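You operate a simulated robot arm through the tools that you are given. There is no shell and no other tool.

The job below is to be done with a simulated two-armed robot. You get a single attempt, and the scene is never put back.

Task
Pump the right and middle joints full with the dial at 6 ml.
Fine: set the dose dial; spill none; park the pump.
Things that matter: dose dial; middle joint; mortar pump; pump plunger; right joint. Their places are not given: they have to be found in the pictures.

It is judged by the outcome, as a careful person would: the job done as asked, and still so three seconds after it is handed in. It fails if anything else is knocked over, pushed out of place, dropped, spilled or broken.

Robot
Two 6-joint arms with two-finger parallel grippers on one trunk that stands fixed in place. Base frame: the origin is at the foot of the trunk, x ahead of it, y to its left, z up. Lengths are in cm, angles in degrees, forces in N, time in s.
The left shoulder is at [5, 17, 131.7], the right one opposite. Each reaches about 109.2 cm from its shoulder. Payload 1.57 kg a hand.
The tool frame of a hand sits at the grasp point between the pads (the TCP): z along the fingers, y along the line on which they close. The tips reach 3 cm beyond it. Largest opening 8 cm; finger width 1.7, thickness 1.2; the body of the gripper, 4 by 8.2 cm, starts 8 cm behind the TCP.
Orientation is that of the tool frame in the base frame, as a unit quaternion [w, x, y, z]. With the fingers straight down and closing along the base's y, the tool's x points along the base's -x, its y along +y and its z along -z.

Tools
- The arms move only by the tool drive_tool. It takes "left_motion", "right_motion" or both (then of equal length, played together; a hand with none holds still); each is a list of rows, each a list of 7 numbers: the shift along the tool's x, y, z in units of 100 mm (1.0 is 100 mm), then the turn, a rotation vector about the tool's x, y, z in units of 90 degrees (1.0 is 90 degrees), then the opening in per cent of the stroke, from 0 (shut) to 100 (fully open). In form: [[tx, ty, tz, rx, ry, rz, claw], ...]. A call has 1 to 20 rows; each row is the pose to reach, as a shift and turn from the pose commanded when the call began, along the tool's axes at that moment. A call with a number of a shift or a turn outside -1 to 1 is refused whole. Rows are played at 5 a second. More than 5 cm and 8.6 degrees between two rows, or a gripper value outside its range, and nothing of the call is played. A pose out of reach is approached as far as the arm can. The call stops where the force on the tool passes 70 N (or 10 N more than at its start, if that is more) or the arm is blocked; 0.2 s more then pass. The fingers move at their own pace (about 7.2 cm/s each) and stop on an object; they squeeze with about 42 N. The grip force told is the motor's: it shows also when the fingers shut on nothing. Time passes only in rows, and 0.2 s behind the last, so rows that repeat a pose let the fingers close. The reply holds the time, the measured pose of the TCP, the force on the tool along the base axes, the opening and the grip force, in the units named above and with some noise, with the torque about the TCP (base axes, N m) and any sound that the robot's microphone picked up, and new pictures: "show" is both (left out), scene, wrist or none (wrist: the cameras of the hands that moved).
- Cameras (640 x 400 px; columns grow to the right, rows downward): "scene" is now at [3.39, 2.49, 188.72]; the picture's right is [0.34, -0.94, 0.00], its down [-0.70, -0.26, -0.67] and it looks along [0.63, 0.23, -0.75] (base axes); focal length 350 px, centre (320, 200). "left" rides on the left gripper at [7.2, 0.7, -12.2] in its tool frame; the picture's right is [-0.09, 1.00, 0.00], its down [-0.84, -0.08, -0.54] and it looks along [-0.54, -0.05, 0.84] (tool axes); focal length 238 px, centre (320, 200). "right" rides on the right gripper at [7.2, -0.7, -12.2] in its tool frame; the picture's right is [0.09, 1.00, 0.00], its down [-0.84, 0.08, -0.54] and it looks along [-0.54, 0.05, 0.84] (tool axes); focal length 238 px, centre (320, 200).
- move_column(by): slides the trunk up (or, below 0, down) by that many cm; the arms and the scene camera ride with it, the base frame stays. It gives what a move gives, with no picture.
- head_to(pan, tilt): turns the head with the scene camera to pan (to the left, within 86 degrees either way) and tilt (down, from -29 to 69), counted from straight ahead of the robot. It gives what a move gives, and a new picture of the scene camera.
- point_at(camera, pixels): for up to 12 pixels [column, row] of the newest picture of that camera ("zoom" is the newest enlarged one), the place [x, y, z] in the base frame of the surface seen there, good to about 0.2 cm. It takes no simulated time.
- zoom(camera, box): a new picture of the part [left, top, right, bottom] of that camera's present view, enlarged. It takes no simulated time.
- sign_off(): hands the job in; it is judged then, once.

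Leave the grippers open and the arms clear of the work at the hand-in unless told otherwise.

The tools are called after ">>>" as a command line: name --argument value ..., lists and objects as JSON in quotes. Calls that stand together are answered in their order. drive_tool: Moves the arms, as the interface text tells. Its arguments: {"type":"object","properties":{"left_motion":{"type":"array"},"right_motion":{"type":"array"},"show":{"type":"string","enum":["both","scene","wrist","none"]}},"required":[]} The other tools are called the same way: move_column (by) moves the trunk up or down; head_to (pan, tilt) turns the head that bears the scene camera; point_at (camera, pixels) gives the place of the surface under pixels of a picture; zoom (camera, box) takes an enlarged picture of a part of a camera's view; sign_off () hands the job in.

At the start:

```text
t: 0.0
left_eef_pos: [54.64, 49.58, 120.8]
left_orientation: [0.0, 0.0, 1.0, 0.0]
left_force: [0.6, -0.8, -1.4]
left_ft_torque: [-0.03, -0.01, -0.01]
left_finger_gap: 8.02
left_gripper_force: 0.1
right_eef_pos: [64.88, -8.86, 120.65]
right_orientation: [-0.001, 0.0, 1.0, 0.0]
right_force: [0.1, -0.5, 0.5]
right_ft_torque: [0.03, 0.01, 0.0]
right_finger_gap: 7.99
right_gripper_force: 0.1
trunk travel left (down, up): [-93.2, 3.8]
head pan, tilt (commanded): [20.0, 48.2]
```

scene: 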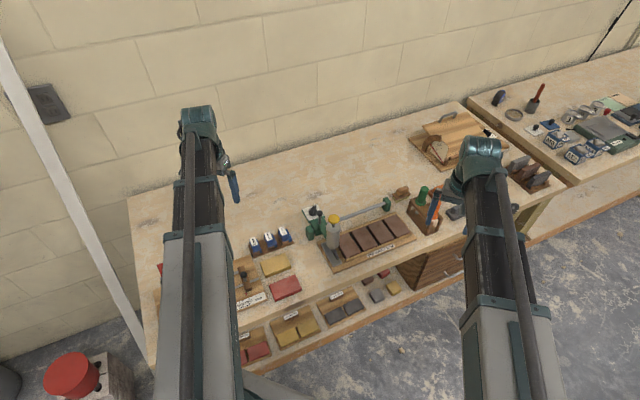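
right: 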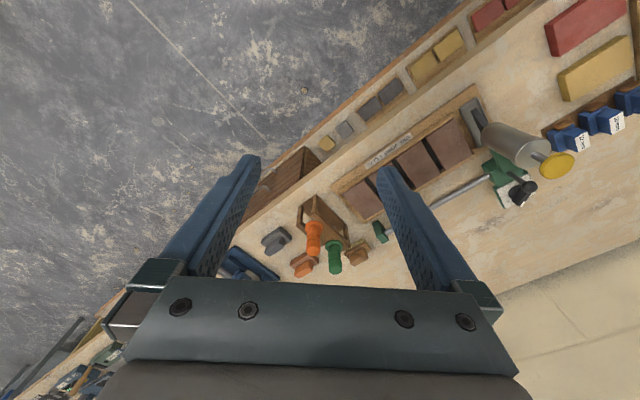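
left: 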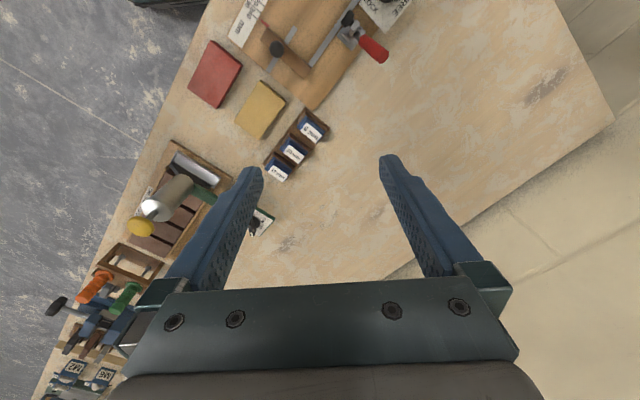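

I see a bench with a tray of brown bricks around (370,240), a grey cylinder with a yellow cap at (333,225) that may be the pump, and a green stand. I'll zoom in on those first.

>>> zoom --camera "scene" --box '[290, 170, 450, 270]'

>>> zoom --camera "right" --box '[320, 60, 600, 235]'

>>> zoom --camera "left" --box '[60, 120, 300, 270]'

```text
4.00 times, centred on (370, 220) of scene
```

zoom: 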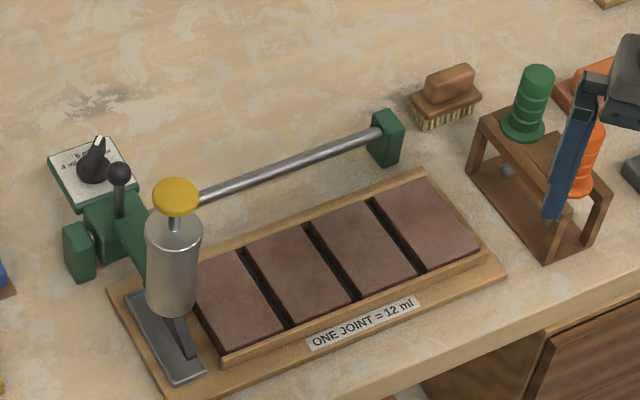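

```text
2.29 times, centred on (460, 148) of right
```

zoom: 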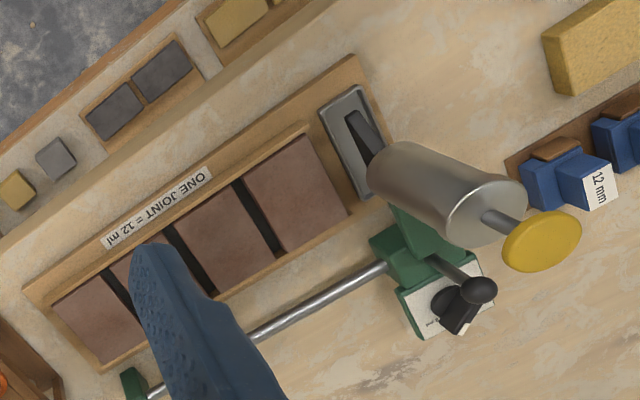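

```text
2.67 times, centred on (180, 195) of left
```

zoom: 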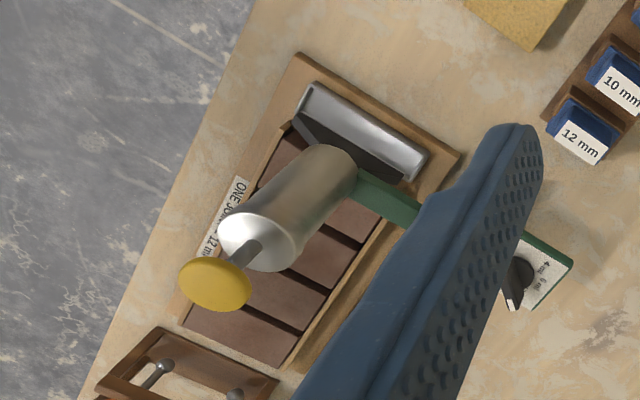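

The pump has a grey barrel and a yellow plunger cap. It rides on a rail behind the bricks, over a grey park tray, with a dial plate behind it and a sign reading "ONE JOINT = 12 ml". I'll read the 3D positions of these parts from the zoomed scene picture.

>>> zoom --camera "scene" --box '[290, 190, 370, 240]'

>>> point_at --camera "scene" --pixels '[[334, 218], [333, 235], [314, 212], [320, 213], [320, 224], [310, 230], [387, 203], [360, 211], [330, 253], [349, 246], [367, 237], [385, 232]]'

```text
8.00 times, centred on (330, 215) of scene
```

zoom: 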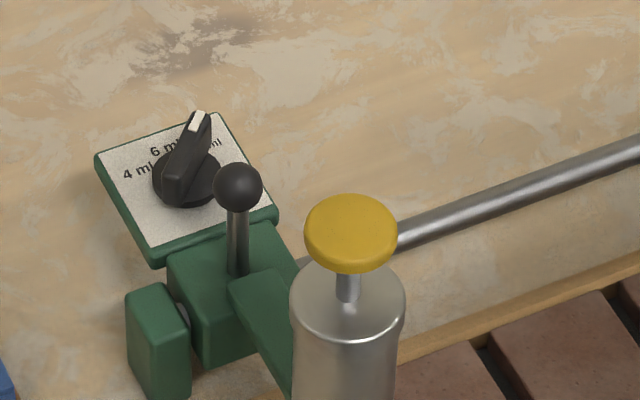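

```text
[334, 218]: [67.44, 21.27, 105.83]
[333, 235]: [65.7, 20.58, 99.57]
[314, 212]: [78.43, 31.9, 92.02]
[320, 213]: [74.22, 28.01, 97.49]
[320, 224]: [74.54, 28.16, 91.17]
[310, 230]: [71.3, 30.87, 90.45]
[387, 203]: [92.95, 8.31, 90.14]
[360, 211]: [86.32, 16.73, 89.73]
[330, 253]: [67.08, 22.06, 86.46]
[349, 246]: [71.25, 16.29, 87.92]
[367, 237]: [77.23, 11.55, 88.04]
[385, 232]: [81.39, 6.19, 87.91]
```

The dial plate at about (78,32,92) shows "4 ml", "6 ml" and a third label hidden behind the pointer. I'll move the left hand sideways at its present height, well above everything, to look down on the dial.

>>> drive_tool --left_motion '[[-0.1, -0.25, 0, 0, 0, 0, 100], [-0.2, -0.5, 0, 0, 0, 0, 100], [-0.3, -0.75, 0, 0, 0, 0, 100], [-0.4, -1.0, 0, 0, 0, 0, 100]]' --show "wrist"

```text
t: 1.0
left_eef_pos: [58.69, 39.5, 120.7]
left_orientation: [0.0, 0.001, 1.0, 0.0]
left_force: [0.3, 0.1, 0.2]
left_ft_torque: [0.0, -0.01, 0.03]
left_finger_gap: 7.99
left_gripper_force: 0.0
right_eef_pos: [64.75, -8.89, 120.67]
right_orientation: [-0.001, 0.001, 1.0, -0.001]
right_force: [0.4, -0.2, 0.7]
right_ft_torque: [0.01, 0.0, 0.02]
right_finger_gap: 7.98
right_gripper_force: 0.0
trunk travel left (down, up): [-93.2, 3.8]
head pan, tilt (commanded): [20.0, 48.2]
```

left: 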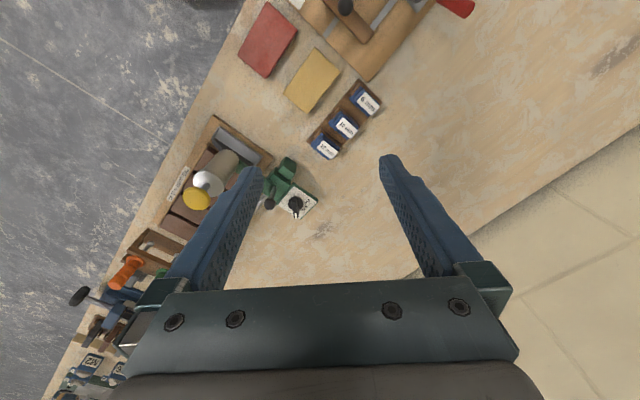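

The dial is now clear of the fingers at about (297,205). I'll zoom in to read it.

>>> zoom --camera "left" --box '[264, 180, 328, 220]'

>>> zoom --camera "left" --box '[140, 90, 332, 230]'

```text
10.00 times, centred on (296, 200) of left
```

zoom: 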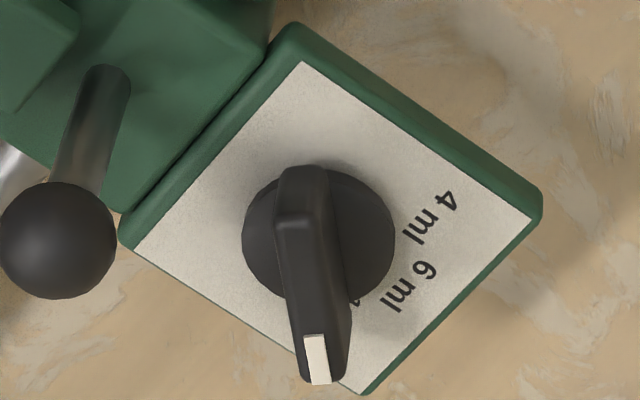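

```text
2.86 times, centred on (236, 160) of left
```

zoom: 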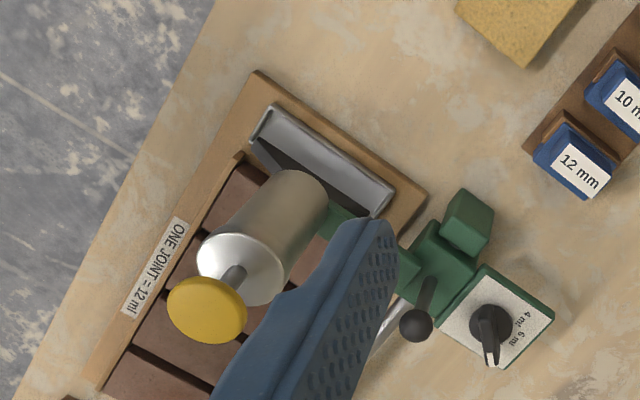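

The labels read "4 ml" at (430,217) and "6 ml" at (408,287) in this zoom. The pointer's white tip is at (317,360), over a hidden third label. I'll measure 3D points on the dial plate.

>>> zoom --camera "left" --box '[264, 180, 328, 220]'

>>> point_at --camera "zoom" --pixels '[[430, 217], [408, 287], [355, 305], [317, 360], [300, 190], [300, 222], [300, 65], [530, 215], [362, 388], [135, 245], [375, 240], [60, 240]]'

```text
10.00 times, centred on (296, 200) of left
```

zoom: 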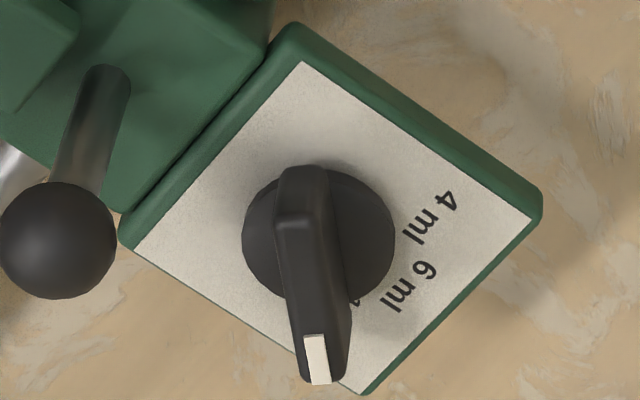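

```text
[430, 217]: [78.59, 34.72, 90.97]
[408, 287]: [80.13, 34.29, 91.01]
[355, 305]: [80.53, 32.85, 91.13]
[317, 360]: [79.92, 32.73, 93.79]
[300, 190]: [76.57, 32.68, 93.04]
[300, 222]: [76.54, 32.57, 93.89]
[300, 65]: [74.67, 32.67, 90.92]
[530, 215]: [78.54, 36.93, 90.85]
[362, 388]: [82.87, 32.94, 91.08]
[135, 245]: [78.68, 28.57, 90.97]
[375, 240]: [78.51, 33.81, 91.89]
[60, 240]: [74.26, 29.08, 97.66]
```

The plate is level at z≈91, with 6 ml at about 45° in base axes and the pointer at about 0°. Before touching anything I'll study the carriage, nozzle and lever from the scene and right cameras.

>>> zoom --camera "scene" --box '[305, 205, 385, 275]'

>>> zoom --camera "right" --box '[440, 80, 600, 220]'

```text
5.71 times, centred on (345, 240) of scene
```

zoom: 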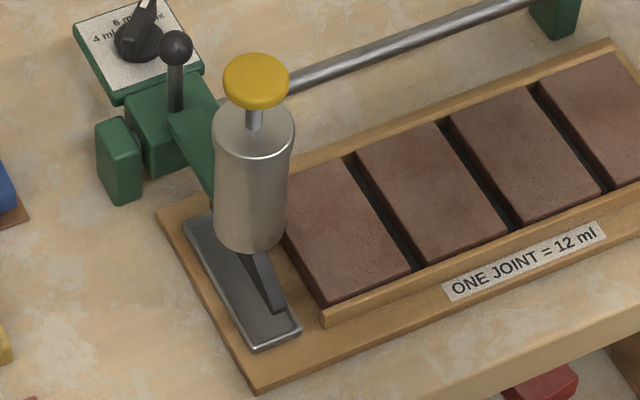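

```text
2.86 times, centred on (520, 150) of right
```

zoom: 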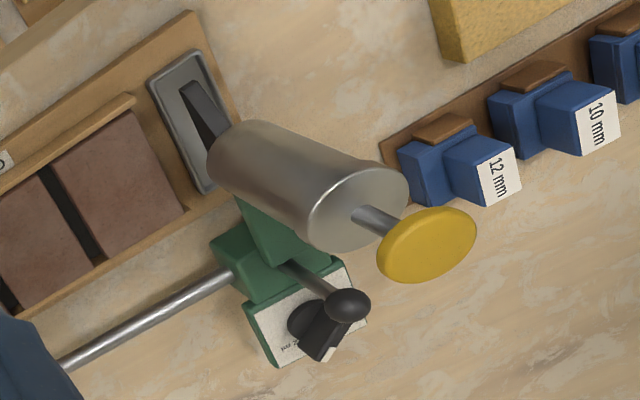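

>>> zoom --camera "scene" --box '[305, 205, 385, 275]'

>>> point_at --camera "zoom" --pixels '[[273, 309], [262, 285], [250, 262], [254, 82], [253, 118], [253, 145], [244, 230], [250, 340], [195, 222], [176, 48], [174, 90], [160, 125]]'

>>> point_at --camera "scene" --pixels '[[360, 232], [369, 250], [378, 224], [391, 243], [395, 219], [405, 236], [345, 263], [340, 233], [322, 233], [349, 265], [338, 265], [355, 258]]'

```text
5.71 times, centred on (345, 240) of scene
```

zoom: 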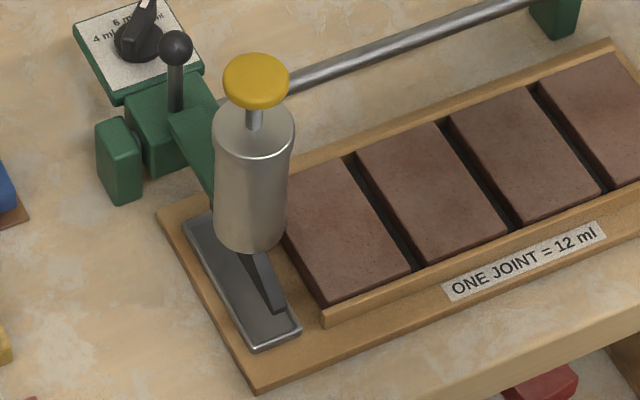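

```text
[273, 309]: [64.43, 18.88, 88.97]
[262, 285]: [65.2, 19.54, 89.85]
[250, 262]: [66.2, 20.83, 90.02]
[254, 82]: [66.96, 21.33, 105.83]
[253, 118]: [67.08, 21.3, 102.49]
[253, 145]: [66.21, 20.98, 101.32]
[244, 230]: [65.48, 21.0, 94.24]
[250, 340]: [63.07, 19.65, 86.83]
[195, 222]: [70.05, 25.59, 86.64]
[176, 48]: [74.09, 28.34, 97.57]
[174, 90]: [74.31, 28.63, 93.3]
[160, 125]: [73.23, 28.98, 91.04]
```

```text
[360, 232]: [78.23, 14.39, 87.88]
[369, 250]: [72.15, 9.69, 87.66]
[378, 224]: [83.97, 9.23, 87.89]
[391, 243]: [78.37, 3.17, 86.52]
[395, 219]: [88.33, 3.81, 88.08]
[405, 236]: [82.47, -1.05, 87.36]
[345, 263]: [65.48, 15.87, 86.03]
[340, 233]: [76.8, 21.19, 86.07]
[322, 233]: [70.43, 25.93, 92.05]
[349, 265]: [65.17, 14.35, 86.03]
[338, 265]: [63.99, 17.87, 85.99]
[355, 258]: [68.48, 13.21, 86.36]
```

I'll take a close zoom on the bricks, joints and rail to get the fixture axes and joint centres.

>>> zoom --camera "scene" --box '[336, 195, 432, 265]'

```text
5.71 times, centred on (384, 230) of scene
```

zoom: 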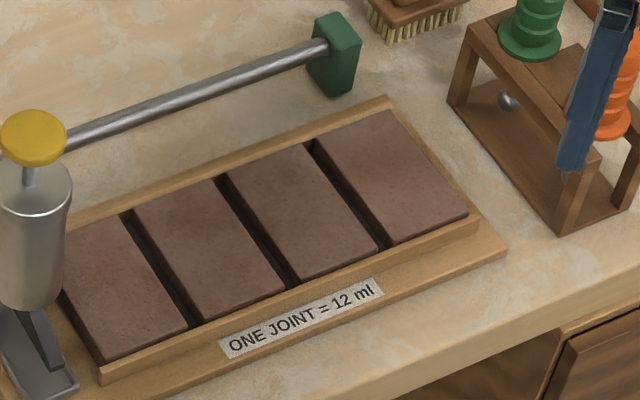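

>>> point_at --camera "zoom" --pixels '[[110, 124], [300, 50], [105, 220], [184, 323], [136, 215], [196, 318], [212, 185], [280, 287], [231, 176], [295, 278], [305, 147], [375, 247]]'

>>> point_at --camera "zoom" --pixels '[[320, 140], [388, 243], [384, 113], [465, 212], [158, 265], [252, 230], [345, 195], [107, 360], [337, 50], [120, 370], [470, 225], [390, 99]]'

```text
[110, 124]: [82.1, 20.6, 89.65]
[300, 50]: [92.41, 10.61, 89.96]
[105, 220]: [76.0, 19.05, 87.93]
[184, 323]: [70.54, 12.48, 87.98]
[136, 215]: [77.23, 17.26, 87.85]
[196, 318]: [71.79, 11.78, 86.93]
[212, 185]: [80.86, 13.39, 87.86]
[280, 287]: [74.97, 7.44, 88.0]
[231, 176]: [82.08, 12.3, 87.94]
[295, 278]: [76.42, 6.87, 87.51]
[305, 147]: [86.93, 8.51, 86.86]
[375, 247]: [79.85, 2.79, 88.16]
```

```text
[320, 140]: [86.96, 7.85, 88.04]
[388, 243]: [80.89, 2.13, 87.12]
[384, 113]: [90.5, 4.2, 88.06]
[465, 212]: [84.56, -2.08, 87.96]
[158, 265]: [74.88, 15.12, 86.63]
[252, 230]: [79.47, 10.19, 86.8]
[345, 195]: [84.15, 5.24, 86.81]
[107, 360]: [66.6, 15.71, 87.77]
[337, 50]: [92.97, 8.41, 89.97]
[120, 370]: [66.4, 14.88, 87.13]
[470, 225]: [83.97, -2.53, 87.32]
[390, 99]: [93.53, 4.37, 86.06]
```

The fixture axes are clear. The rail runs along about (0.72,-0.69), and the joints sit about 6.75 cm apart at (74.9,15.1), (79.5,10.2) and (84.2,5.2). I'll bring the left hand above the dial at about (78.5,32.8), staying high, and move the right hand aside to the right.

>>> drive_tool --left_motion '[[-0.25, -0.1, 0.0, 0, 0, 0, 70], [-0.5, -0.25, 0.0, 0, 0, 0, 60], [-0.75, -0.4, 0.0, 0, 0, 0, 50], [-1.0, -0.55, 0.0, 0, 0, 0, 50]]' --right_motion '[[0, -0.25, 0, 0, 0, 0, 100], [0, -0.5, 0, 0, 0, 0, 100], [0, -0.75, 0, 0, 0, 0, 100], [0, -1.0, 0, 0, 0, 0, 100]]' --show "none"

>>> drive_tool --left_motion '[[-0.25, -0.05, 0.25, 0, 0, 0, 50], [-0.5, -0.1, 0.5, 0, 0, 0, 50], [-0.75, -0.12, 0.75, 0, 0, 0, 50], [-0.97, -0.12, 1.0, 0, 0, 0, 50], [-0.97, -0.12, 1.0, 0, 0, 0, 50]]' --show "both"

```text
t: 2.0
left_eef_pos: [68.69, 34.06, 120.63]
left_orientation: [0.0, 0.0, 1.0, 0.0]
left_force: [0.2, 0.6, 0.5]
left_ft_torque: [0.0, 0.0, 0.0]
left_finger_gap: 4.0
left_gripper_force: 0.0
right_eef_pos: [64.79, -18.99, 120.64]
right_orientation: [0.0, 0.0, 1.0, -0.001]
right_force: [-0.2, 0.9, 0.7]
right_ft_torque: [0.03, -0.04, -0.03]
right_finger_gap: 8.01
right_gripper_force: 0.1
trunk travel left (down, up): [-93.2, 3.8]
head pan, tilt (commanded): [20.0, 48.2]
```

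```text
t: 3.2
left_eef_pos: [77.72, 33.0, 120.68]
left_orientation: [0.0, 0.0, 1.0, 0.0]
left_force: [-0.3, -1.0, 0.2]
left_ft_torque: [-0.04, 0.03, 0.0]
left_finger_gap: 3.98
left_gripper_force: 0.1
left hand out of reach, approached as far as the arm can: row 1, 2, 3, 4, 5
right_eef_pos: [64.54, -18.83, 120.71]
right_orientation: [-0.001, 0.0, 1.0, 0.001]
right_force: [1.3, 0.1, -0.3]
right_ft_torque: [0.02, 0.0, -0.03]
right_finger_gap: 8.0
right_gripper_force: 0.0
trunk travel left (down, up): [-93.2, 3.8]
head pan, tilt (commanded): [20.0, 48.2]
```

scene: 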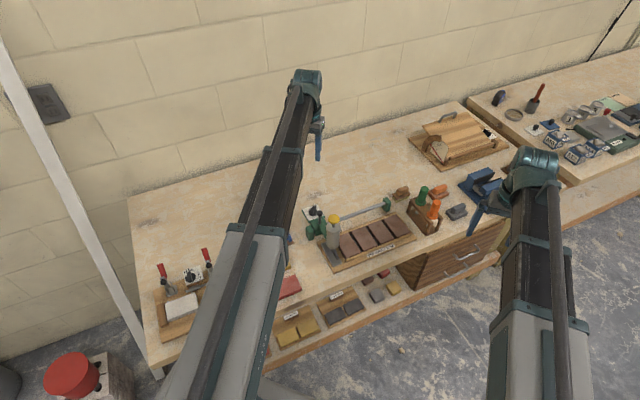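
left: 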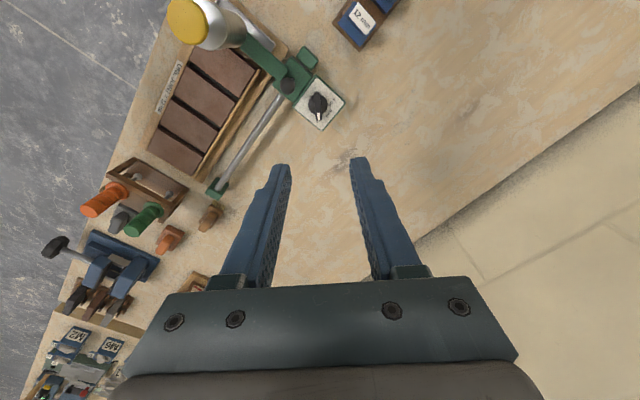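

The left hand moved out to (77.7,33.0) but did not come down: it still reads z=120.7 and reported out of reach. I'll test a small straight descent to find out what limits it.

>>> drive_tool --left_motion '[[0.1, 0, 0.1, 0, 0, 0, 50], [0.2, 0, 0.2, 0, 0, 0, 50], [0.3, 0, 0.3, 0, 0, 0, 50]]' --show "none"

```text
t: 4.0
left_eef_pos: [75.12, 33.01, 120.66]
left_orientation: [-0.001, 0.0, 1.0, 0.0]
left_force: [0.7, -0.5, -0.3]
left_ft_torque: [-0.03, 0.0, -0.04]
left_finger_gap: 4.05
left_gripper_force: 0.0
left hand out of reach, approached as far as the arm can: row 1, 2, 3
right_eef_pos: [64.6, -18.92, 120.6]
right_orientation: [0.0, 0.0, 1.0, 0.0]
right_force: [0.5, -0.2, 0.2]
right_ft_torque: [0.01, 0.01, -0.01]
right_finger_gap: 7.99
right_gripper_force: 0.1
trunk travel left (down, up): [-93.2, 3.8]
head pan, tilt (commanded): [20.0, 48.2]
```

The height stays stuck at 120.7 whatever I command, so it looks like a limit relative to the trunk. Lowering the trunk carries the hands down. The right hand is in front of the bench over the floor, and the left tips would stop at about z=107.7, above the lever ball at 98.7. I'll lower the trunk 10 cm.

>>> move_column --by -10

```text
t: 5.3
left_eef_pos: [75.13, 32.93, 110.7]
left_orientation: [0.0, 0.0, 1.0, 0.0]
left_force: [-0.1, 0.2, -0.3]
left_ft_torque: [0.01, 0.02, -0.03]
left_finger_gap: 4.01
left_gripper_force: 0.1
right_eef_pos: [64.62, -18.98, 110.67]
right_orientation: [0.0, 0.0, 1.0, 0.0]
right_force: [0.3, 0.4, 0.9]
right_ft_torque: [0.03, 0.0, -0.01]
right_finger_gap: 8.01
right_gripper_force: 0.0
trunk travel left (down, up): [-83.2, 13.8]
head pan, tilt (commanded): [20.0, 48.2]
```

>>> drive_tool --left_motion '[[-0.1, 0, -0.1, 0, 0, 0, 50], [-0.2, 0, -0.2, 0, 0, 0, 50], [-0.3, 0, -0.3, 0, 0, 0, 50]]' --show "both"

```text
t: 6.1
left_eef_pos: [77.89, 32.75, 110.71]
left_orientation: [0.0, 0.0, 1.0, 0.0]
left_force: [-0.6, -0.7, -1.1]
left_ft_torque: [-0.02, 0.03, 0.03]
left_finger_gap: 3.99
left_gripper_force: 0.1
left hand out of reach, approached as far as the arm can: row 1, 2, 3
right_eef_pos: [64.62, -18.89, 110.58]
right_orientation: [0.0, -0.001, 1.0, 0.0]
right_force: [1.2, 0.5, -0.1]
right_ft_torque: [0.02, 0.0, -0.02]
right_finger_gap: 8.02
right_gripper_force: 0.1
trunk travel left (down, up): [-83.2, 13.8]
head pan, tilt (commanded): [20.0, 48.2]
```

scene: 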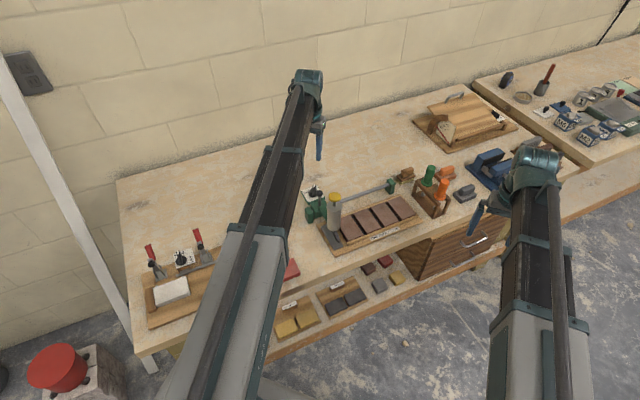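
left: 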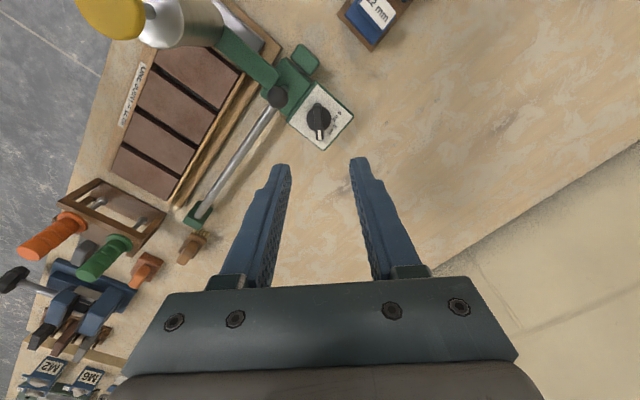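

The height again tracks the trunk: 110.7 now, always about 11 cm below the shoulder. I'll command the left hand upward to re-sync the commanded pose and check that it responds above that floor.

>>> drive_tool --left_motion '[[0, 0, -0.4, 0, 0, 0, 50], [0, 0, -0.8, 0, 0, 0, 50], [0.0, 0, -1.0, 0, 0, 0, 50]]' --show "none"

>>> drive_tool --left_motion '[[0, 0, -0.3, 0, 0, 0, 50], [0, 0, -0.3, 0, 0, 0, 50]]' --show "none"

```text
t: 6.9
left_eef_pos: [77.9, 32.92, 110.75]
left_orientation: [0.0, 0.0, 1.0, 0.0]
left_force: [0.0, 0.1, 0.1]
left_ft_torque: [-0.01, 0.0, 0.0]
left_finger_gap: 4.0
left_gripper_force: 0.1
left hand out of reach, approached as far as the arm can: row 1, 2, 3
right_eef_pos: [64.68, -18.89, 110.65]
right_orientation: [0.0, 0.0, 1.0, 0.001]
right_force: [0.4, 0.3, 0.0]
right_ft_torque: [0.01, -0.02, 0.01]
right_finger_gap: 7.95
right_gripper_force: 0.0
trunk travel left (down, up): [-83.2, 13.8]
head pan, tilt (commanded): [20.0, 48.2]
```

```text
t: 7.5
left_eef_pos: [77.92, 32.96, 110.8]
left_orientation: [0.0, 0.001, 1.0, 0.0]
left_force: [0.2, 0.0, -0.4]
left_ft_torque: [0.0, 0.0, 0.01]
left_finger_gap: 3.98
left_gripper_force: 0.1
left hand out of reach, approached as far as the arm can: row 1, 2
right_eef_pos: [64.61, -18.96, 110.68]
right_orientation: [0.0, 0.0, 1.0, 0.0]
right_force: [-0.2, 0.2, 0.8]
right_ft_torque: [0.01, -0.03, 0.0]
right_finger_gap: 8.0
right_gripper_force: 0.0
trunk travel left (down, up): [-83.2, 13.8]
head pan, tilt (commanded): [20.0, 48.2]
```

The arms only work in a plane: z follows the trunk alone while the hand points straight down. I'll use the arms for x, y and turning, and the column for height. Next I'll test a pure x shift.

>>> drive_tool --left_motion '[[-0.03, 0, 0, 0, 0, 0, 50], [-0.06, 0, 0, 0, 0, 0, 50]]' --show "wrist"

```text
t: 8.1
left_eef_pos: [78.43, 32.68, 110.73]
left_orientation: [0.0, 0.0, 1.0, 0.0]
left_force: [0.0, -0.9, 0.1]
left_ft_torque: [0.02, -0.01, 0.05]
left_finger_gap: 4.01
left_gripper_force: 0.0
right_eef_pos: [64.62, -18.88, 110.66]
right_orientation: [-0.001, 0.0, 1.0, 0.0]
right_force: [0.0, 0.2, -0.4]
right_ft_torque: [-0.03, 0.0, -0.02]
right_finger_gap: 8.03
right_gripper_force: 0.0
trunk travel left (down, up): [-83.2, 13.8]
head pan, tilt (commanded): [20.0, 48.2]
```

left: 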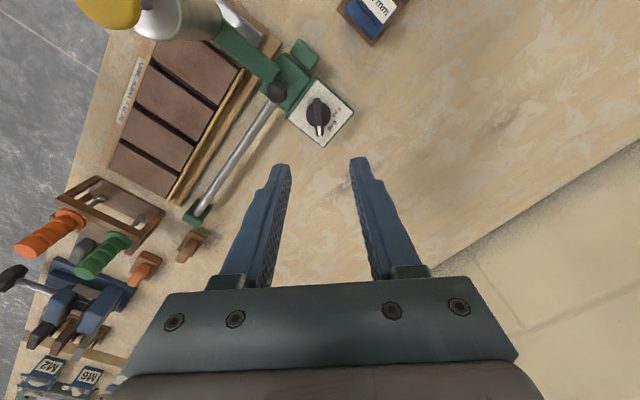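

That worked: no reach warning, TCP at (78.43,32.68,110.7). I'll zoom on the dial from here to fix its axis and the pointer's angle.

>>> zoom --camera "left" --box '[280, 75, 360, 155]'

```text
5.00 times, centred on (320, 115) of left
```

zoom: 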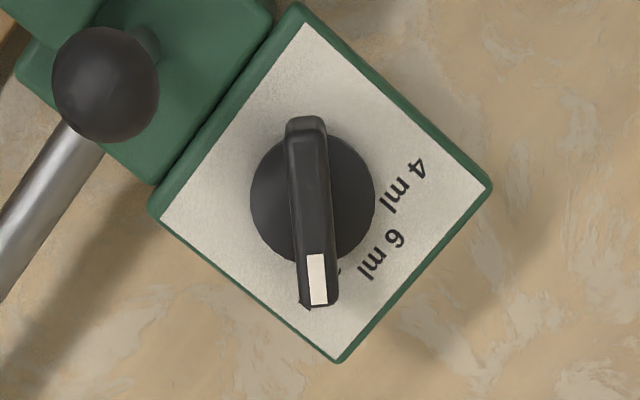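

>>> point_at --camera "zoom" --pixels '[[255, 195], [372, 195], [270, 240], [345, 245], [307, 130], [310, 200], [318, 295], [295, 200], [325, 200], [403, 185], [381, 253], [105, 80]]'

>>> point_at --camera "zoom" --pixels '[[307, 22], [484, 187], [338, 356], [162, 222], [304, 120], [321, 303], [335, 270], [290, 160], [298, 280], [330, 240], [275, 160], [350, 165]]'

```text
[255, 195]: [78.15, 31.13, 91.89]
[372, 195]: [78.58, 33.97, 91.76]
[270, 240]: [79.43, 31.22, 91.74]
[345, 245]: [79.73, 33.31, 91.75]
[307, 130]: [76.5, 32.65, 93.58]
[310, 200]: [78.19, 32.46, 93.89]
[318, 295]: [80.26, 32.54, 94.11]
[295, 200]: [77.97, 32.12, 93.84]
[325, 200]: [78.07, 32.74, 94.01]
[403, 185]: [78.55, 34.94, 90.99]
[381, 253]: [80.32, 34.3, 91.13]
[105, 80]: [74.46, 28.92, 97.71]
```

```text
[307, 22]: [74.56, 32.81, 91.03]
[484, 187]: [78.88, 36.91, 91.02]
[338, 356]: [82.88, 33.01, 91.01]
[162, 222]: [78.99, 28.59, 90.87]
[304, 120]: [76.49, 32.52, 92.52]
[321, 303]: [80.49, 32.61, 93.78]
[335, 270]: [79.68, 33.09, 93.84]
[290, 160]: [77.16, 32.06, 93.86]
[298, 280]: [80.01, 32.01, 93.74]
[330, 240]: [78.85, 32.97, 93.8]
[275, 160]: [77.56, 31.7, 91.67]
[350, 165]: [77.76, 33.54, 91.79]
```

The disc centre is about (78.45,32.5) with radius 1.5. The bar lies along x at y≈32.5, with its top at z≈93.9. The TCP is almost over it. I'll check the height of the clamp handles at the left, near the arm, before lowering.

>>> point_at --camera "scene" --pixels '[[148, 247], [195, 233], [179, 252], [270, 200], [300, 95], [245, 260], [310, 78], [430, 172], [335, 196]]'

>>> drive_tool --left_motion '[[0, -0.01, 0, 0, 0, 0, 50], [0, -0.015, 0, 0, 0, 0, 50]]' --show "none"

```text
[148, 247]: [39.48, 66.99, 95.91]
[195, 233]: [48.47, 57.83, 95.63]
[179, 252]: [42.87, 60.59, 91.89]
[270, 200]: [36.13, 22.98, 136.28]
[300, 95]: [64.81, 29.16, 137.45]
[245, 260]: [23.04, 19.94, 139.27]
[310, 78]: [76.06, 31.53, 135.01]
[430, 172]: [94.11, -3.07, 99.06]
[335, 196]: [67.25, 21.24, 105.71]
```

```text
t: 8.7
left_eef_pos: [78.27, 32.62, 110.7]
left_orientation: [0.0, 0.001, 1.0, 0.0]
left_force: [0.3, 0.0, -0.6]
left_ft_torque: [0.01, -0.02, 0.0]
left_finger_gap: 4.0
left_gripper_force: 0.0
right_eef_pos: [64.64, -19.03, 110.65]
right_orientation: [0.0, 0.0, 1.0, -0.001]
right_force: [-0.6, 0.1, -0.4]
right_ft_torque: [0.03, 0.0, 0.02]
right_finger_gap: 7.99
right_gripper_force: 0.0
trunk travel left (down, up): [-83.2, 13.8]
head pan, tilt (commanded): [20.0, 48.2]
```

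The arm links run about 26 cm above the TCP, well clear of the plunger at 106 and the clamps at 96. I'll lower 11 cm and look.

>>> move_column --by -11

>>> zoom --camera "left" --box '[200, 60, 440, 220]'

```text
t: 10.2
left_eef_pos: [78.41, 32.73, 99.72]
left_orientation: [0.0, 0.0, 1.0, 0.0]
left_force: [-0.2, 0.2, -0.2]
left_ft_torque: [-0.04, -0.01, 0.01]
left_finger_gap: 4.01
left_gripper_force: 0.0
right_eef_pos: [64.61, -18.91, 99.71]
right_orientation: [-0.001, 0.0, 1.0, 0.0]
right_force: [0.2, 0.7, -0.2]
right_ft_torque: [0.0, 0.0, -0.01]
right_finger_gap: 8.0
right_gripper_force: 0.1
trunk travel left (down, up): [-72.2, 24.8]
head pan, tilt (commanded): [20.0, 48.2]
```

```text
2.50 times, centred on (320, 140) of left
```

zoom: 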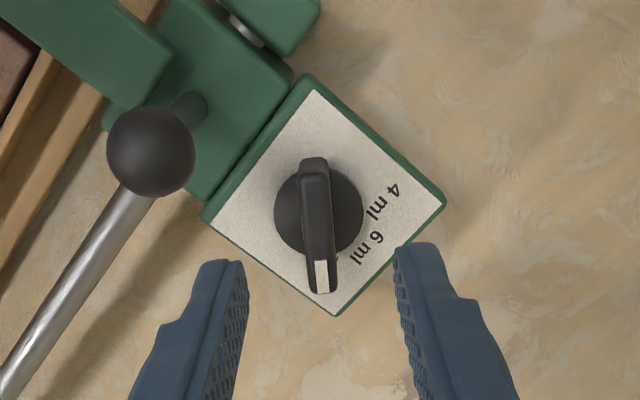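

The knob is centred between the open fingers, with the ball well clear at left. I'll lower 4.4 cm so the tips sit around the bar just above the disc (tip z≈92.3).

>>> move_column --by -4.4

>>> zoom --camera "left" --box '[200, 100, 440, 260]'

```text
t: 11.0
left_eef_pos: [78.39, 32.62, 95.38]
left_orientation: [0.0, 0.0, 1.0, -0.001]
left_force: [-0.2, -0.1, -1.6]
left_ft_torque: [0.04, -0.02, -0.02]
left_finger_gap: 3.99
left_gripper_force: 0.0
right_eef_pos: [64.7, -18.96, 95.24]
right_orientation: [0.0, 0.0, 1.0, 0.0]
right_force: [0.2, 1.2, -0.1]
right_ft_torque: [0.0, 0.01, 0.0]
right_finger_gap: 8.03
right_gripper_force: 0.0
trunk travel left (down, up): [-67.8, 29.2]
head pan, tilt (commanded): [20.0, 48.2]
```

```text
2.50 times, centred on (320, 180) of left
```

zoom: 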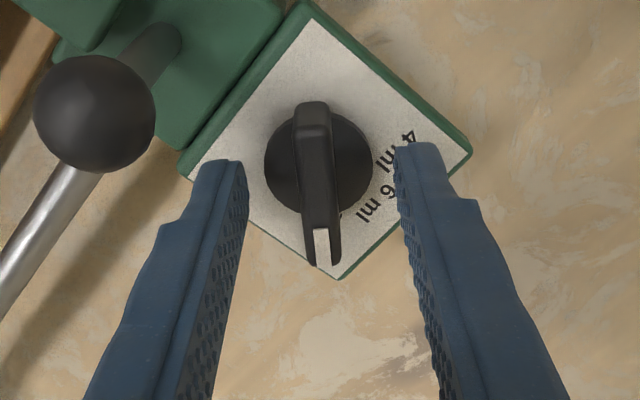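

The bar sits about 0.15 cm to the -y side of the finger midline. I'll nudge the hand that way and close gently on the bar.

>>> drive_tool --left_motion '[[0, -0.015, 0, 0, 0, 0, 50], [0, -0.015, 0, 0, 0, 0, 25], [0, -0.015, 0, 0, 0, 0, 12], [0, -0.015, 0, 0, 0, 0, 5], [0, -0.015, 0, 0, 0, 0, 5]]' --show "wrist"

```text
t: 12.2
left_eef_pos: [78.44, 32.59, 95.31]
left_orientation: [0.0, 0.001, 1.0, 0.0]
left_force: [2.1, 3.9, 2.4]
left_ft_torque: [0.05, -0.03, 0.04]
left_finger_gap: 1.01
left_gripper_force: 28.2
right_eef_pos: [64.64, -18.79, 95.35]
right_orientation: [0.0, 0.0, 1.0, 0.0]
right_force: [-0.9, 0.5, 0.1]
right_ft_torque: [-0.01, 0.01, 0.04]
right_finger_gap: 7.98
right_gripper_force: 0.0
trunk travel left (down, up): [-67.8, 29.2]
head pan, tilt (commanded): [20.0, 48.2]
```

left: 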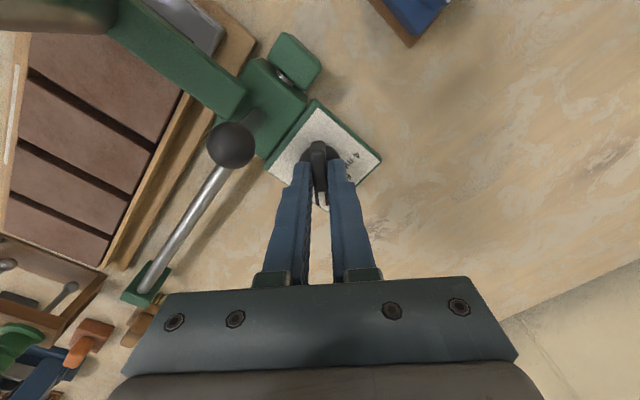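

I have the bar (gap 1.0 cm). Next I'll turn it counter-clockwise seen from above, toward 6 ml, which is a negative turn about tool z. I'll go halfway first while watching forces and sounds.

>>> drive_tool --left_motion '[[0, -0.015, 0, 0, 0, -0.09, 5], [0, -0.015, 0, 0, 0, -0.18, 5], [0, -0.015, 0, 0, 0, -0.25, 5], [0, -0.015, 0, 0, 0, -0.25, 5]]' --show "wrist"

```text
t: 13.2
left_eef_pos: [78.57, 32.51, 95.27]
left_orientation: [0.001, -0.195, 0.981, 0.0]
left_force: [9.4, 11.9, 11.0]
left_ft_torque: [0.1, 0.21, 0.0]
left_finger_gap: 1.01
left_gripper_force: 28.0
right_eef_pos: [64.62, -18.85, 95.37]
right_orientation: [0.0, 0.0, 1.0, 0.0]
right_force: [-0.1, -0.1, 0.1]
right_ft_torque: [0.01, 0.0, -0.01]
right_finger_gap: 8.01
right_gripper_force: 0.0
trunk travel left (down, up): [-67.8, 29.2]
head pan, tilt (commanded): [20.0, 48.2]
```

left: 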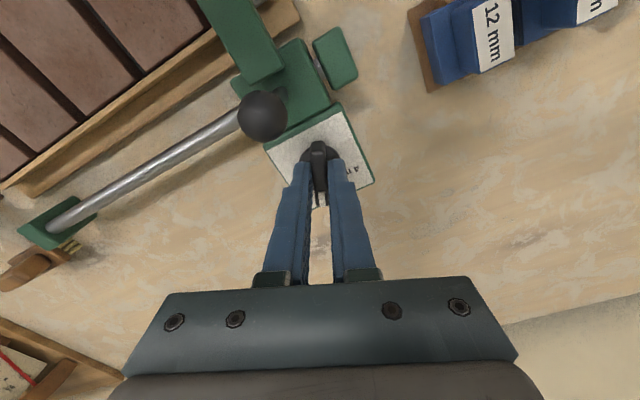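

The pointer turns with the hand. I accidentally repeated the 0.15 cm side nudge, so I'll undo it while turning the remaining 22.5°.

>>> drive_tool --left_motion '[[-0.006, 0.014, 0, 0, 0, -0.08, 5], [-0.006, 0.014, 0, 0, 0, -0.16, 5], [-0.006, 0.014, 0, 0, 0, -0.25, 5], [-0.006, 0.014, 0, 0, 0, -0.25, 5]]' --show "wrist"

>>> zoom --camera "left" --box '[240, 90, 400, 220]'

```text
t: 14.2
left_eef_pos: [78.4, 32.42, 95.32]
left_orientation: [0.0, -0.383, 0.924, -0.001]
left_force: [4.0, 1.9, 3.4]
left_ft_torque: [0.58, -0.63, 0.0]
left_finger_gap: 0.99
left_gripper_force: 28.0
right_eef_pos: [64.61, -19.0, 95.34]
right_orientation: [0.0, -0.001, 1.0, 0.0]
right_force: [0.3, 0.0, 0.0]
right_ft_torque: [-0.01, -0.03, 0.0]
right_finger_gap: 7.99
right_gripper_force: 0.1
trunk travel left (down, up): [-67.8, 29.2]
head pan, tilt (commanded): [20.0, 48.2]
```

left: 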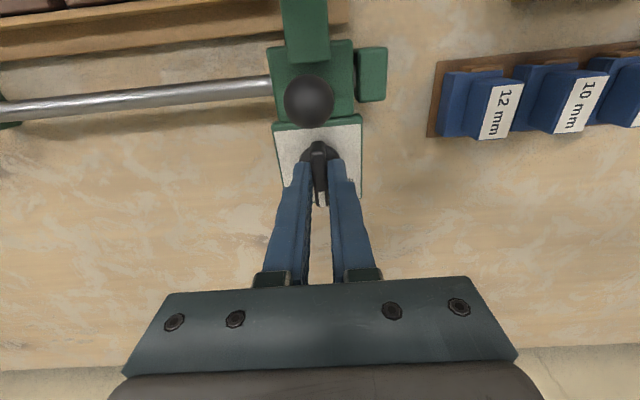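

```text
3.08 times, centred on (320, 155) of left
```

zoom: 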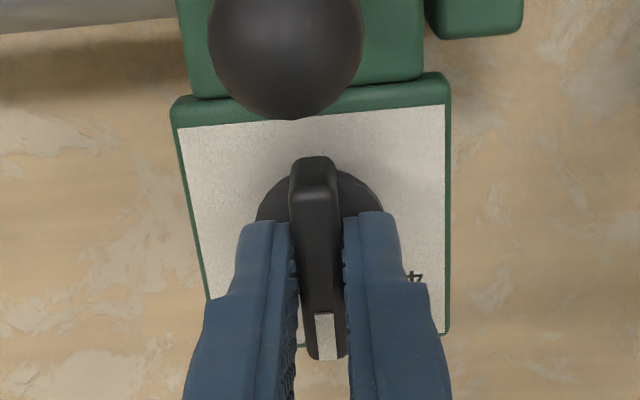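

The hand is at 45° yaw, the pointer is lined up with the plate, and forces are low. I'll open the fingers and raise the column a bit to check the pointer.

>>> drive_tool --left_motion '[[0, 0, 0, 0, 0, 0, 20], [0, 0, 0, 0, 0, 0, 45], [0, 0, 0, 0, 0, 0, 45]]' --show "none"

>>> move_column --by 8

>>> zoom --camera "left" --box '[240, 50, 400, 170]'

```text
t: 15.0
left_eef_pos: [78.41, 32.55, 95.34]
left_orientation: [-0.001, -0.383, 0.924, 0.001]
left_force: [0.0, -0.2, 0.5]
left_ft_torque: [-0.01, 0.05, -0.02]
left_finger_gap: 3.6
left_gripper_force: 0.1
right_eef_pos: [64.69, -18.96, 95.33]
right_orientation: [0.0, 0.001, 1.0, 0.0]
right_force: [1.1, 0.4, 1.3]
right_ft_torque: [-0.03, 0.01, 0.0]
right_finger_gap: 8.0
right_gripper_force: 0.1
trunk travel left (down, up): [-67.8, 29.2]
head pan, tilt (commanded): [20.0, 48.2]
```

```text
t: 16.2
left_eef_pos: [78.47, 32.47, 103.25]
left_orientation: [0.0, -0.383, 0.924, -0.001]
left_force: [0.0, -0.6, -0.7]
left_ft_torque: [0.0, -0.01, 0.03]
left_finger_gap: 3.58
left_gripper_force: 0.0
right_eef_pos: [64.71, -18.86, 103.35]
right_orientation: [0.0, 0.001, 1.0, 0.0]
right_force: [0.6, -0.2, -0.3]
right_ft_torque: [0.0, -0.02, 0.02]
right_finger_gap: 8.02
right_gripper_force: 0.1
trunk travel left (down, up): [-75.8, 21.2]
head pan, tilt (commanded): [20.0, 48.2]
```

```text
3.33 times, centred on (320, 110) of left
```

zoom: 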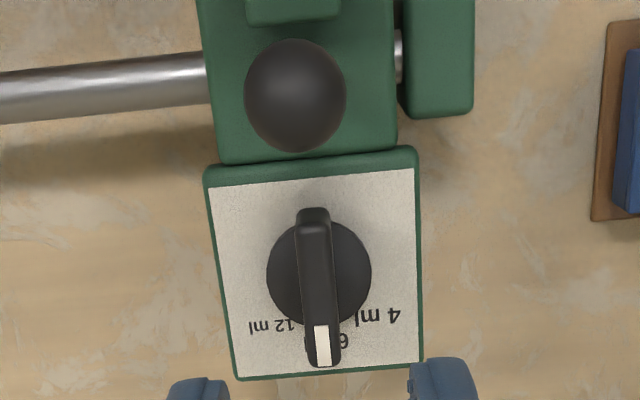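

The labels now read "12 ml", "6 ml" (under the pointer) and "4 ml". I'll measure the pointer's direction against the label directions.

>>> zoom --camera "left" --box '[284, 90, 364, 150]'

```text
6.67 times, centred on (324, 120) of left
```

zoom: 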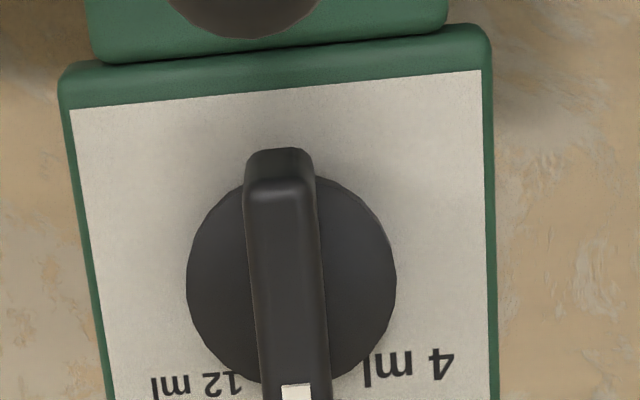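

>>> zoom --camera "left" --box '[284, 105, 364, 165]'

>>> point_at --camera "zoom" --pixels '[[280, 70], [286, 180], [296, 290], [252, 70], [312, 70], [190, 180], [394, 180], [195, 285], [410, 265], [340, 320], [110, 350], [498, 310]]'

```text
6.67 times, centred on (324, 135) of left
```

zoom: 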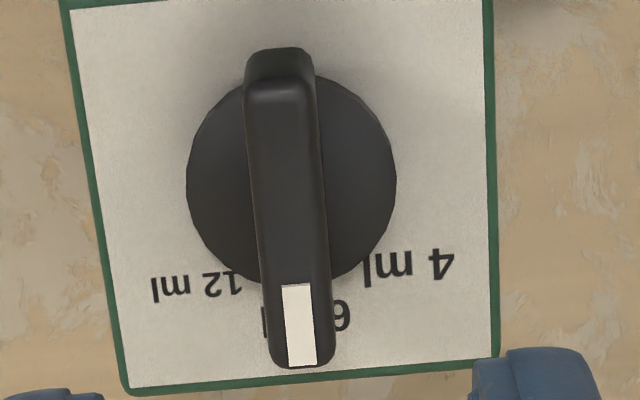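

```text
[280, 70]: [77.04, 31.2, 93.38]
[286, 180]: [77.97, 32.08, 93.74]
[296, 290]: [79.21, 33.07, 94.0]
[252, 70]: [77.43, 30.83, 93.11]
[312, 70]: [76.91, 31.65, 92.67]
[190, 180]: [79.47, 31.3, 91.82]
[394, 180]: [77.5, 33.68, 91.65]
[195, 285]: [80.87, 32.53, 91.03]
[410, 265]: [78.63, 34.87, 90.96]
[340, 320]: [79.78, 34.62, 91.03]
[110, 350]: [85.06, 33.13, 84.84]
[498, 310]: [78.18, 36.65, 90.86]
```

The pointer sits centred on "6 ml" (the 6 shows on one side, the l of "ml" on the other). Next I'll move the left hand over the pump barrel at about (67.1,21.3). First I'll raise the column so the tips clear the yellow cap at z≈106.

>>> move_column --by 9.5

>>> drive_tool --left_motion '[[0.3, 0, 0, 0, 0, 0, 45], [0.6, 0, 0, 0, 0, 0, 70], [0.9, 0, 0, 0, 0, 0, 100], [1.0, 0, 0, 0, 0, 0, 100], [1.0, 0, 0, 0, 0, 0, 100]]' --show "wrist"

```text
t: 17.5
left_eef_pos: [78.58, 32.73, 112.81]
left_orientation: [0.0, -0.382, 0.924, 0.001]
left_force: [0.7, -0.7, 0.4]
left_ft_torque: [0.01, 0.0, 0.01]
left_finger_gap: 3.58
left_gripper_force: 0.0
right_eef_pos: [64.69, -18.89, 112.7]
right_orientation: [-0.001, 0.0, 1.0, 0.0]
right_force: [0.4, -0.3, 0.2]
right_ft_torque: [0.02, 0.01, -0.03]
right_finger_gap: 8.01
right_gripper_force: 0.1
trunk travel left (down, up): [-85.3, 11.7]
head pan, tilt (commanded): [20.0, 48.2]
```

```text
t: 18.7
left_eef_pos: [71.38, 25.6, 112.81]
left_orientation: [-0.001, -0.383, 0.924, 0.0]
left_force: [-1.0, -0.1, -0.2]
left_ft_torque: [-0.01, 0.02, -0.01]
left_finger_gap: 8.0
left_gripper_force: 0.0
right_eef_pos: [64.59, -18.8, 112.88]
right_orientation: [0.0, 0.001, 1.0, 0.0]
right_force: [-0.6, 0.0, 0.7]
right_ft_torque: [-0.01, 0.0, -0.01]
right_finger_gap: 8.01
right_gripper_force: 0.0
trunk travel left (down, up): [-85.3, 11.7]
head pan, tilt (commanded): [20.0, 48.2]
```

left: 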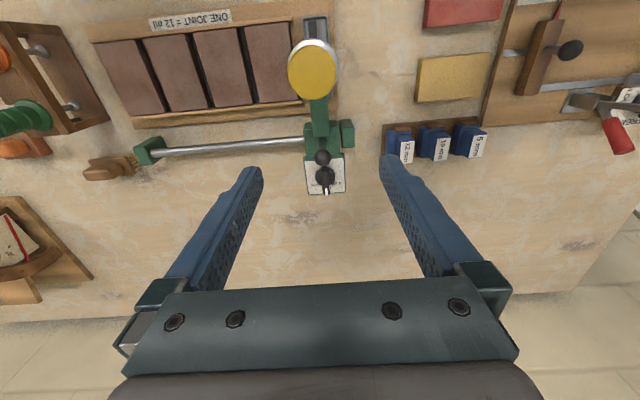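

From here the whole fixture is visible, with the cap at (312,68). I'll zoom and measure the cap centre, the joints and the brick edges again.

>>> zoom --camera "left" --box '[80, 0, 360, 175]'

>>> point_at --camera "left" --pixels '[[312, 68], [290, 68], [336, 68], [312, 48], [312, 88], [317, 28], [296, 144], [170, 152], [142, 60], [160, 110], [184, 50], [206, 105]]'

```text
2.29 times, centred on (220, 88) of left
```

zoom: 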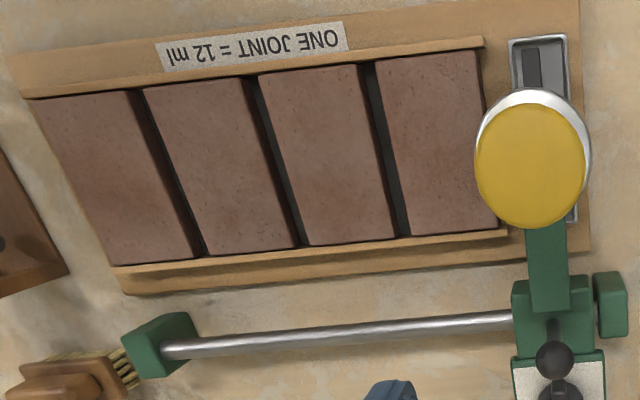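

```text
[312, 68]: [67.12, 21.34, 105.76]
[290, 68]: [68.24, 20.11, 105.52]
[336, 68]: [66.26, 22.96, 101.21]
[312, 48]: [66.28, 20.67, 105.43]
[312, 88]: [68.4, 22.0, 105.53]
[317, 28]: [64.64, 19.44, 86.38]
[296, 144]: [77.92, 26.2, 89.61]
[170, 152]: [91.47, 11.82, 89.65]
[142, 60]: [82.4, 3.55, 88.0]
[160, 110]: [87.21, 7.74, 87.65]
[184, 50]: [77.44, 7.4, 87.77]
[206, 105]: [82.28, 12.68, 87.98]
```

The cap centre is at about (67.2,21.35), top z≈105.8. I'll move the hand straight over it, still above it (tips at 109.8).

>>> drive_tool --left_motion '[[0.2, 0, 0, 0, 0, 0, 100], [0.4, 0, 0, 0, 0, 0, 100], [0.595, 0, 0, 0, 0, 0, 100], [0.595, 0, 0, 0, 0, 0, 100]]' --show "wrist"

>>> point_at --camera "left" --pixels '[[320, 130], [300, 130], [340, 130], [320, 110], [320, 150], [320, 185]]'

```text
t: 19.7
left_eef_pos: [67.21, 21.25, 112.84]
left_orientation: [0.001, -0.383, 0.924, 0.0]
left_force: [-0.1, -0.1, 0.5]
left_ft_torque: [0.01, -0.01, 0.01]
left_finger_gap: 8.02
left_gripper_force: 0.0
right_eef_pos: [64.71, -18.94, 112.87]
right_orientation: [0.0, 0.0, 1.0, 0.0]
right_force: [-0.1, 0.6, -0.1]
right_ft_torque: [-0.02, -0.01, 0.0]
right_finger_gap: 8.0
right_gripper_force: 0.0
trunk travel left (down, up): [-85.3, 11.7]
head pan, tilt (commanded): [20.0, 48.2]
```

left: 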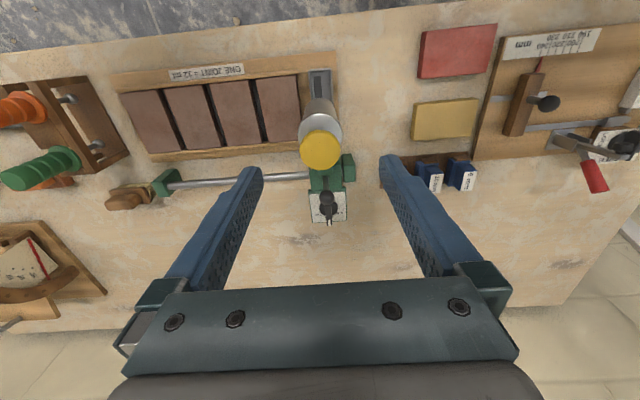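

```text
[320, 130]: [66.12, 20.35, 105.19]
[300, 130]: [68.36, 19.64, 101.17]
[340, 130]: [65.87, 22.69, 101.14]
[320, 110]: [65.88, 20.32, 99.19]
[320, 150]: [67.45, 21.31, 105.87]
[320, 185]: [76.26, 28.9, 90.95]
```

The cap at (320,150) is centred between the open fingers. I'll lower the column so the fingers straddle the barrel with the palm still above the cap. First step is 8 cm.

>>> move_column --by -8

>>> zoom --camera "left" --box '[160, 60, 480, 260]'

```text
t: 20.9
left_eef_pos: [67.13, 21.27, 104.83]
left_orientation: [0.0, -0.382, 0.924, 0.001]
left_force: [-0.1, -0.3, -0.1]
left_ft_torque: [0.02, -0.01, 0.02]
left_finger_gap: 8.0
left_gripper_force: 0.1
right_eef_pos: [64.67, -19.0, 104.9]
right_orientation: [0.0, 0.0, 1.0, 0.0]
right_force: [0.7, -0.6, 0.2]
right_ft_torque: [-0.04, -0.01, -0.01]
right_finger_gap: 7.99
right_gripper_force: 0.0
trunk travel left (down, up): [-77.3, 19.7]
head pan, tilt (commanded): [20.0, 48.2]
```

```text
2.00 times, centred on (320, 160) of left
```

zoom: 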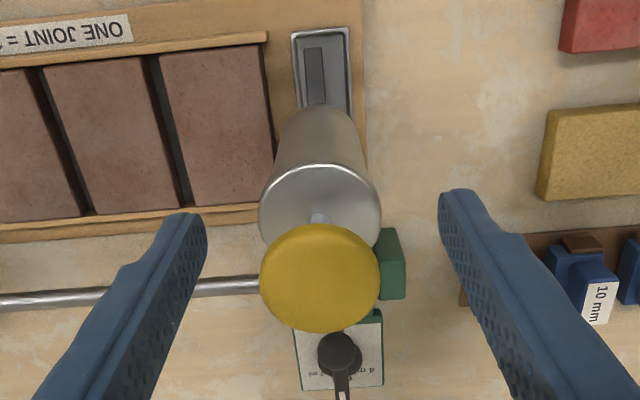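

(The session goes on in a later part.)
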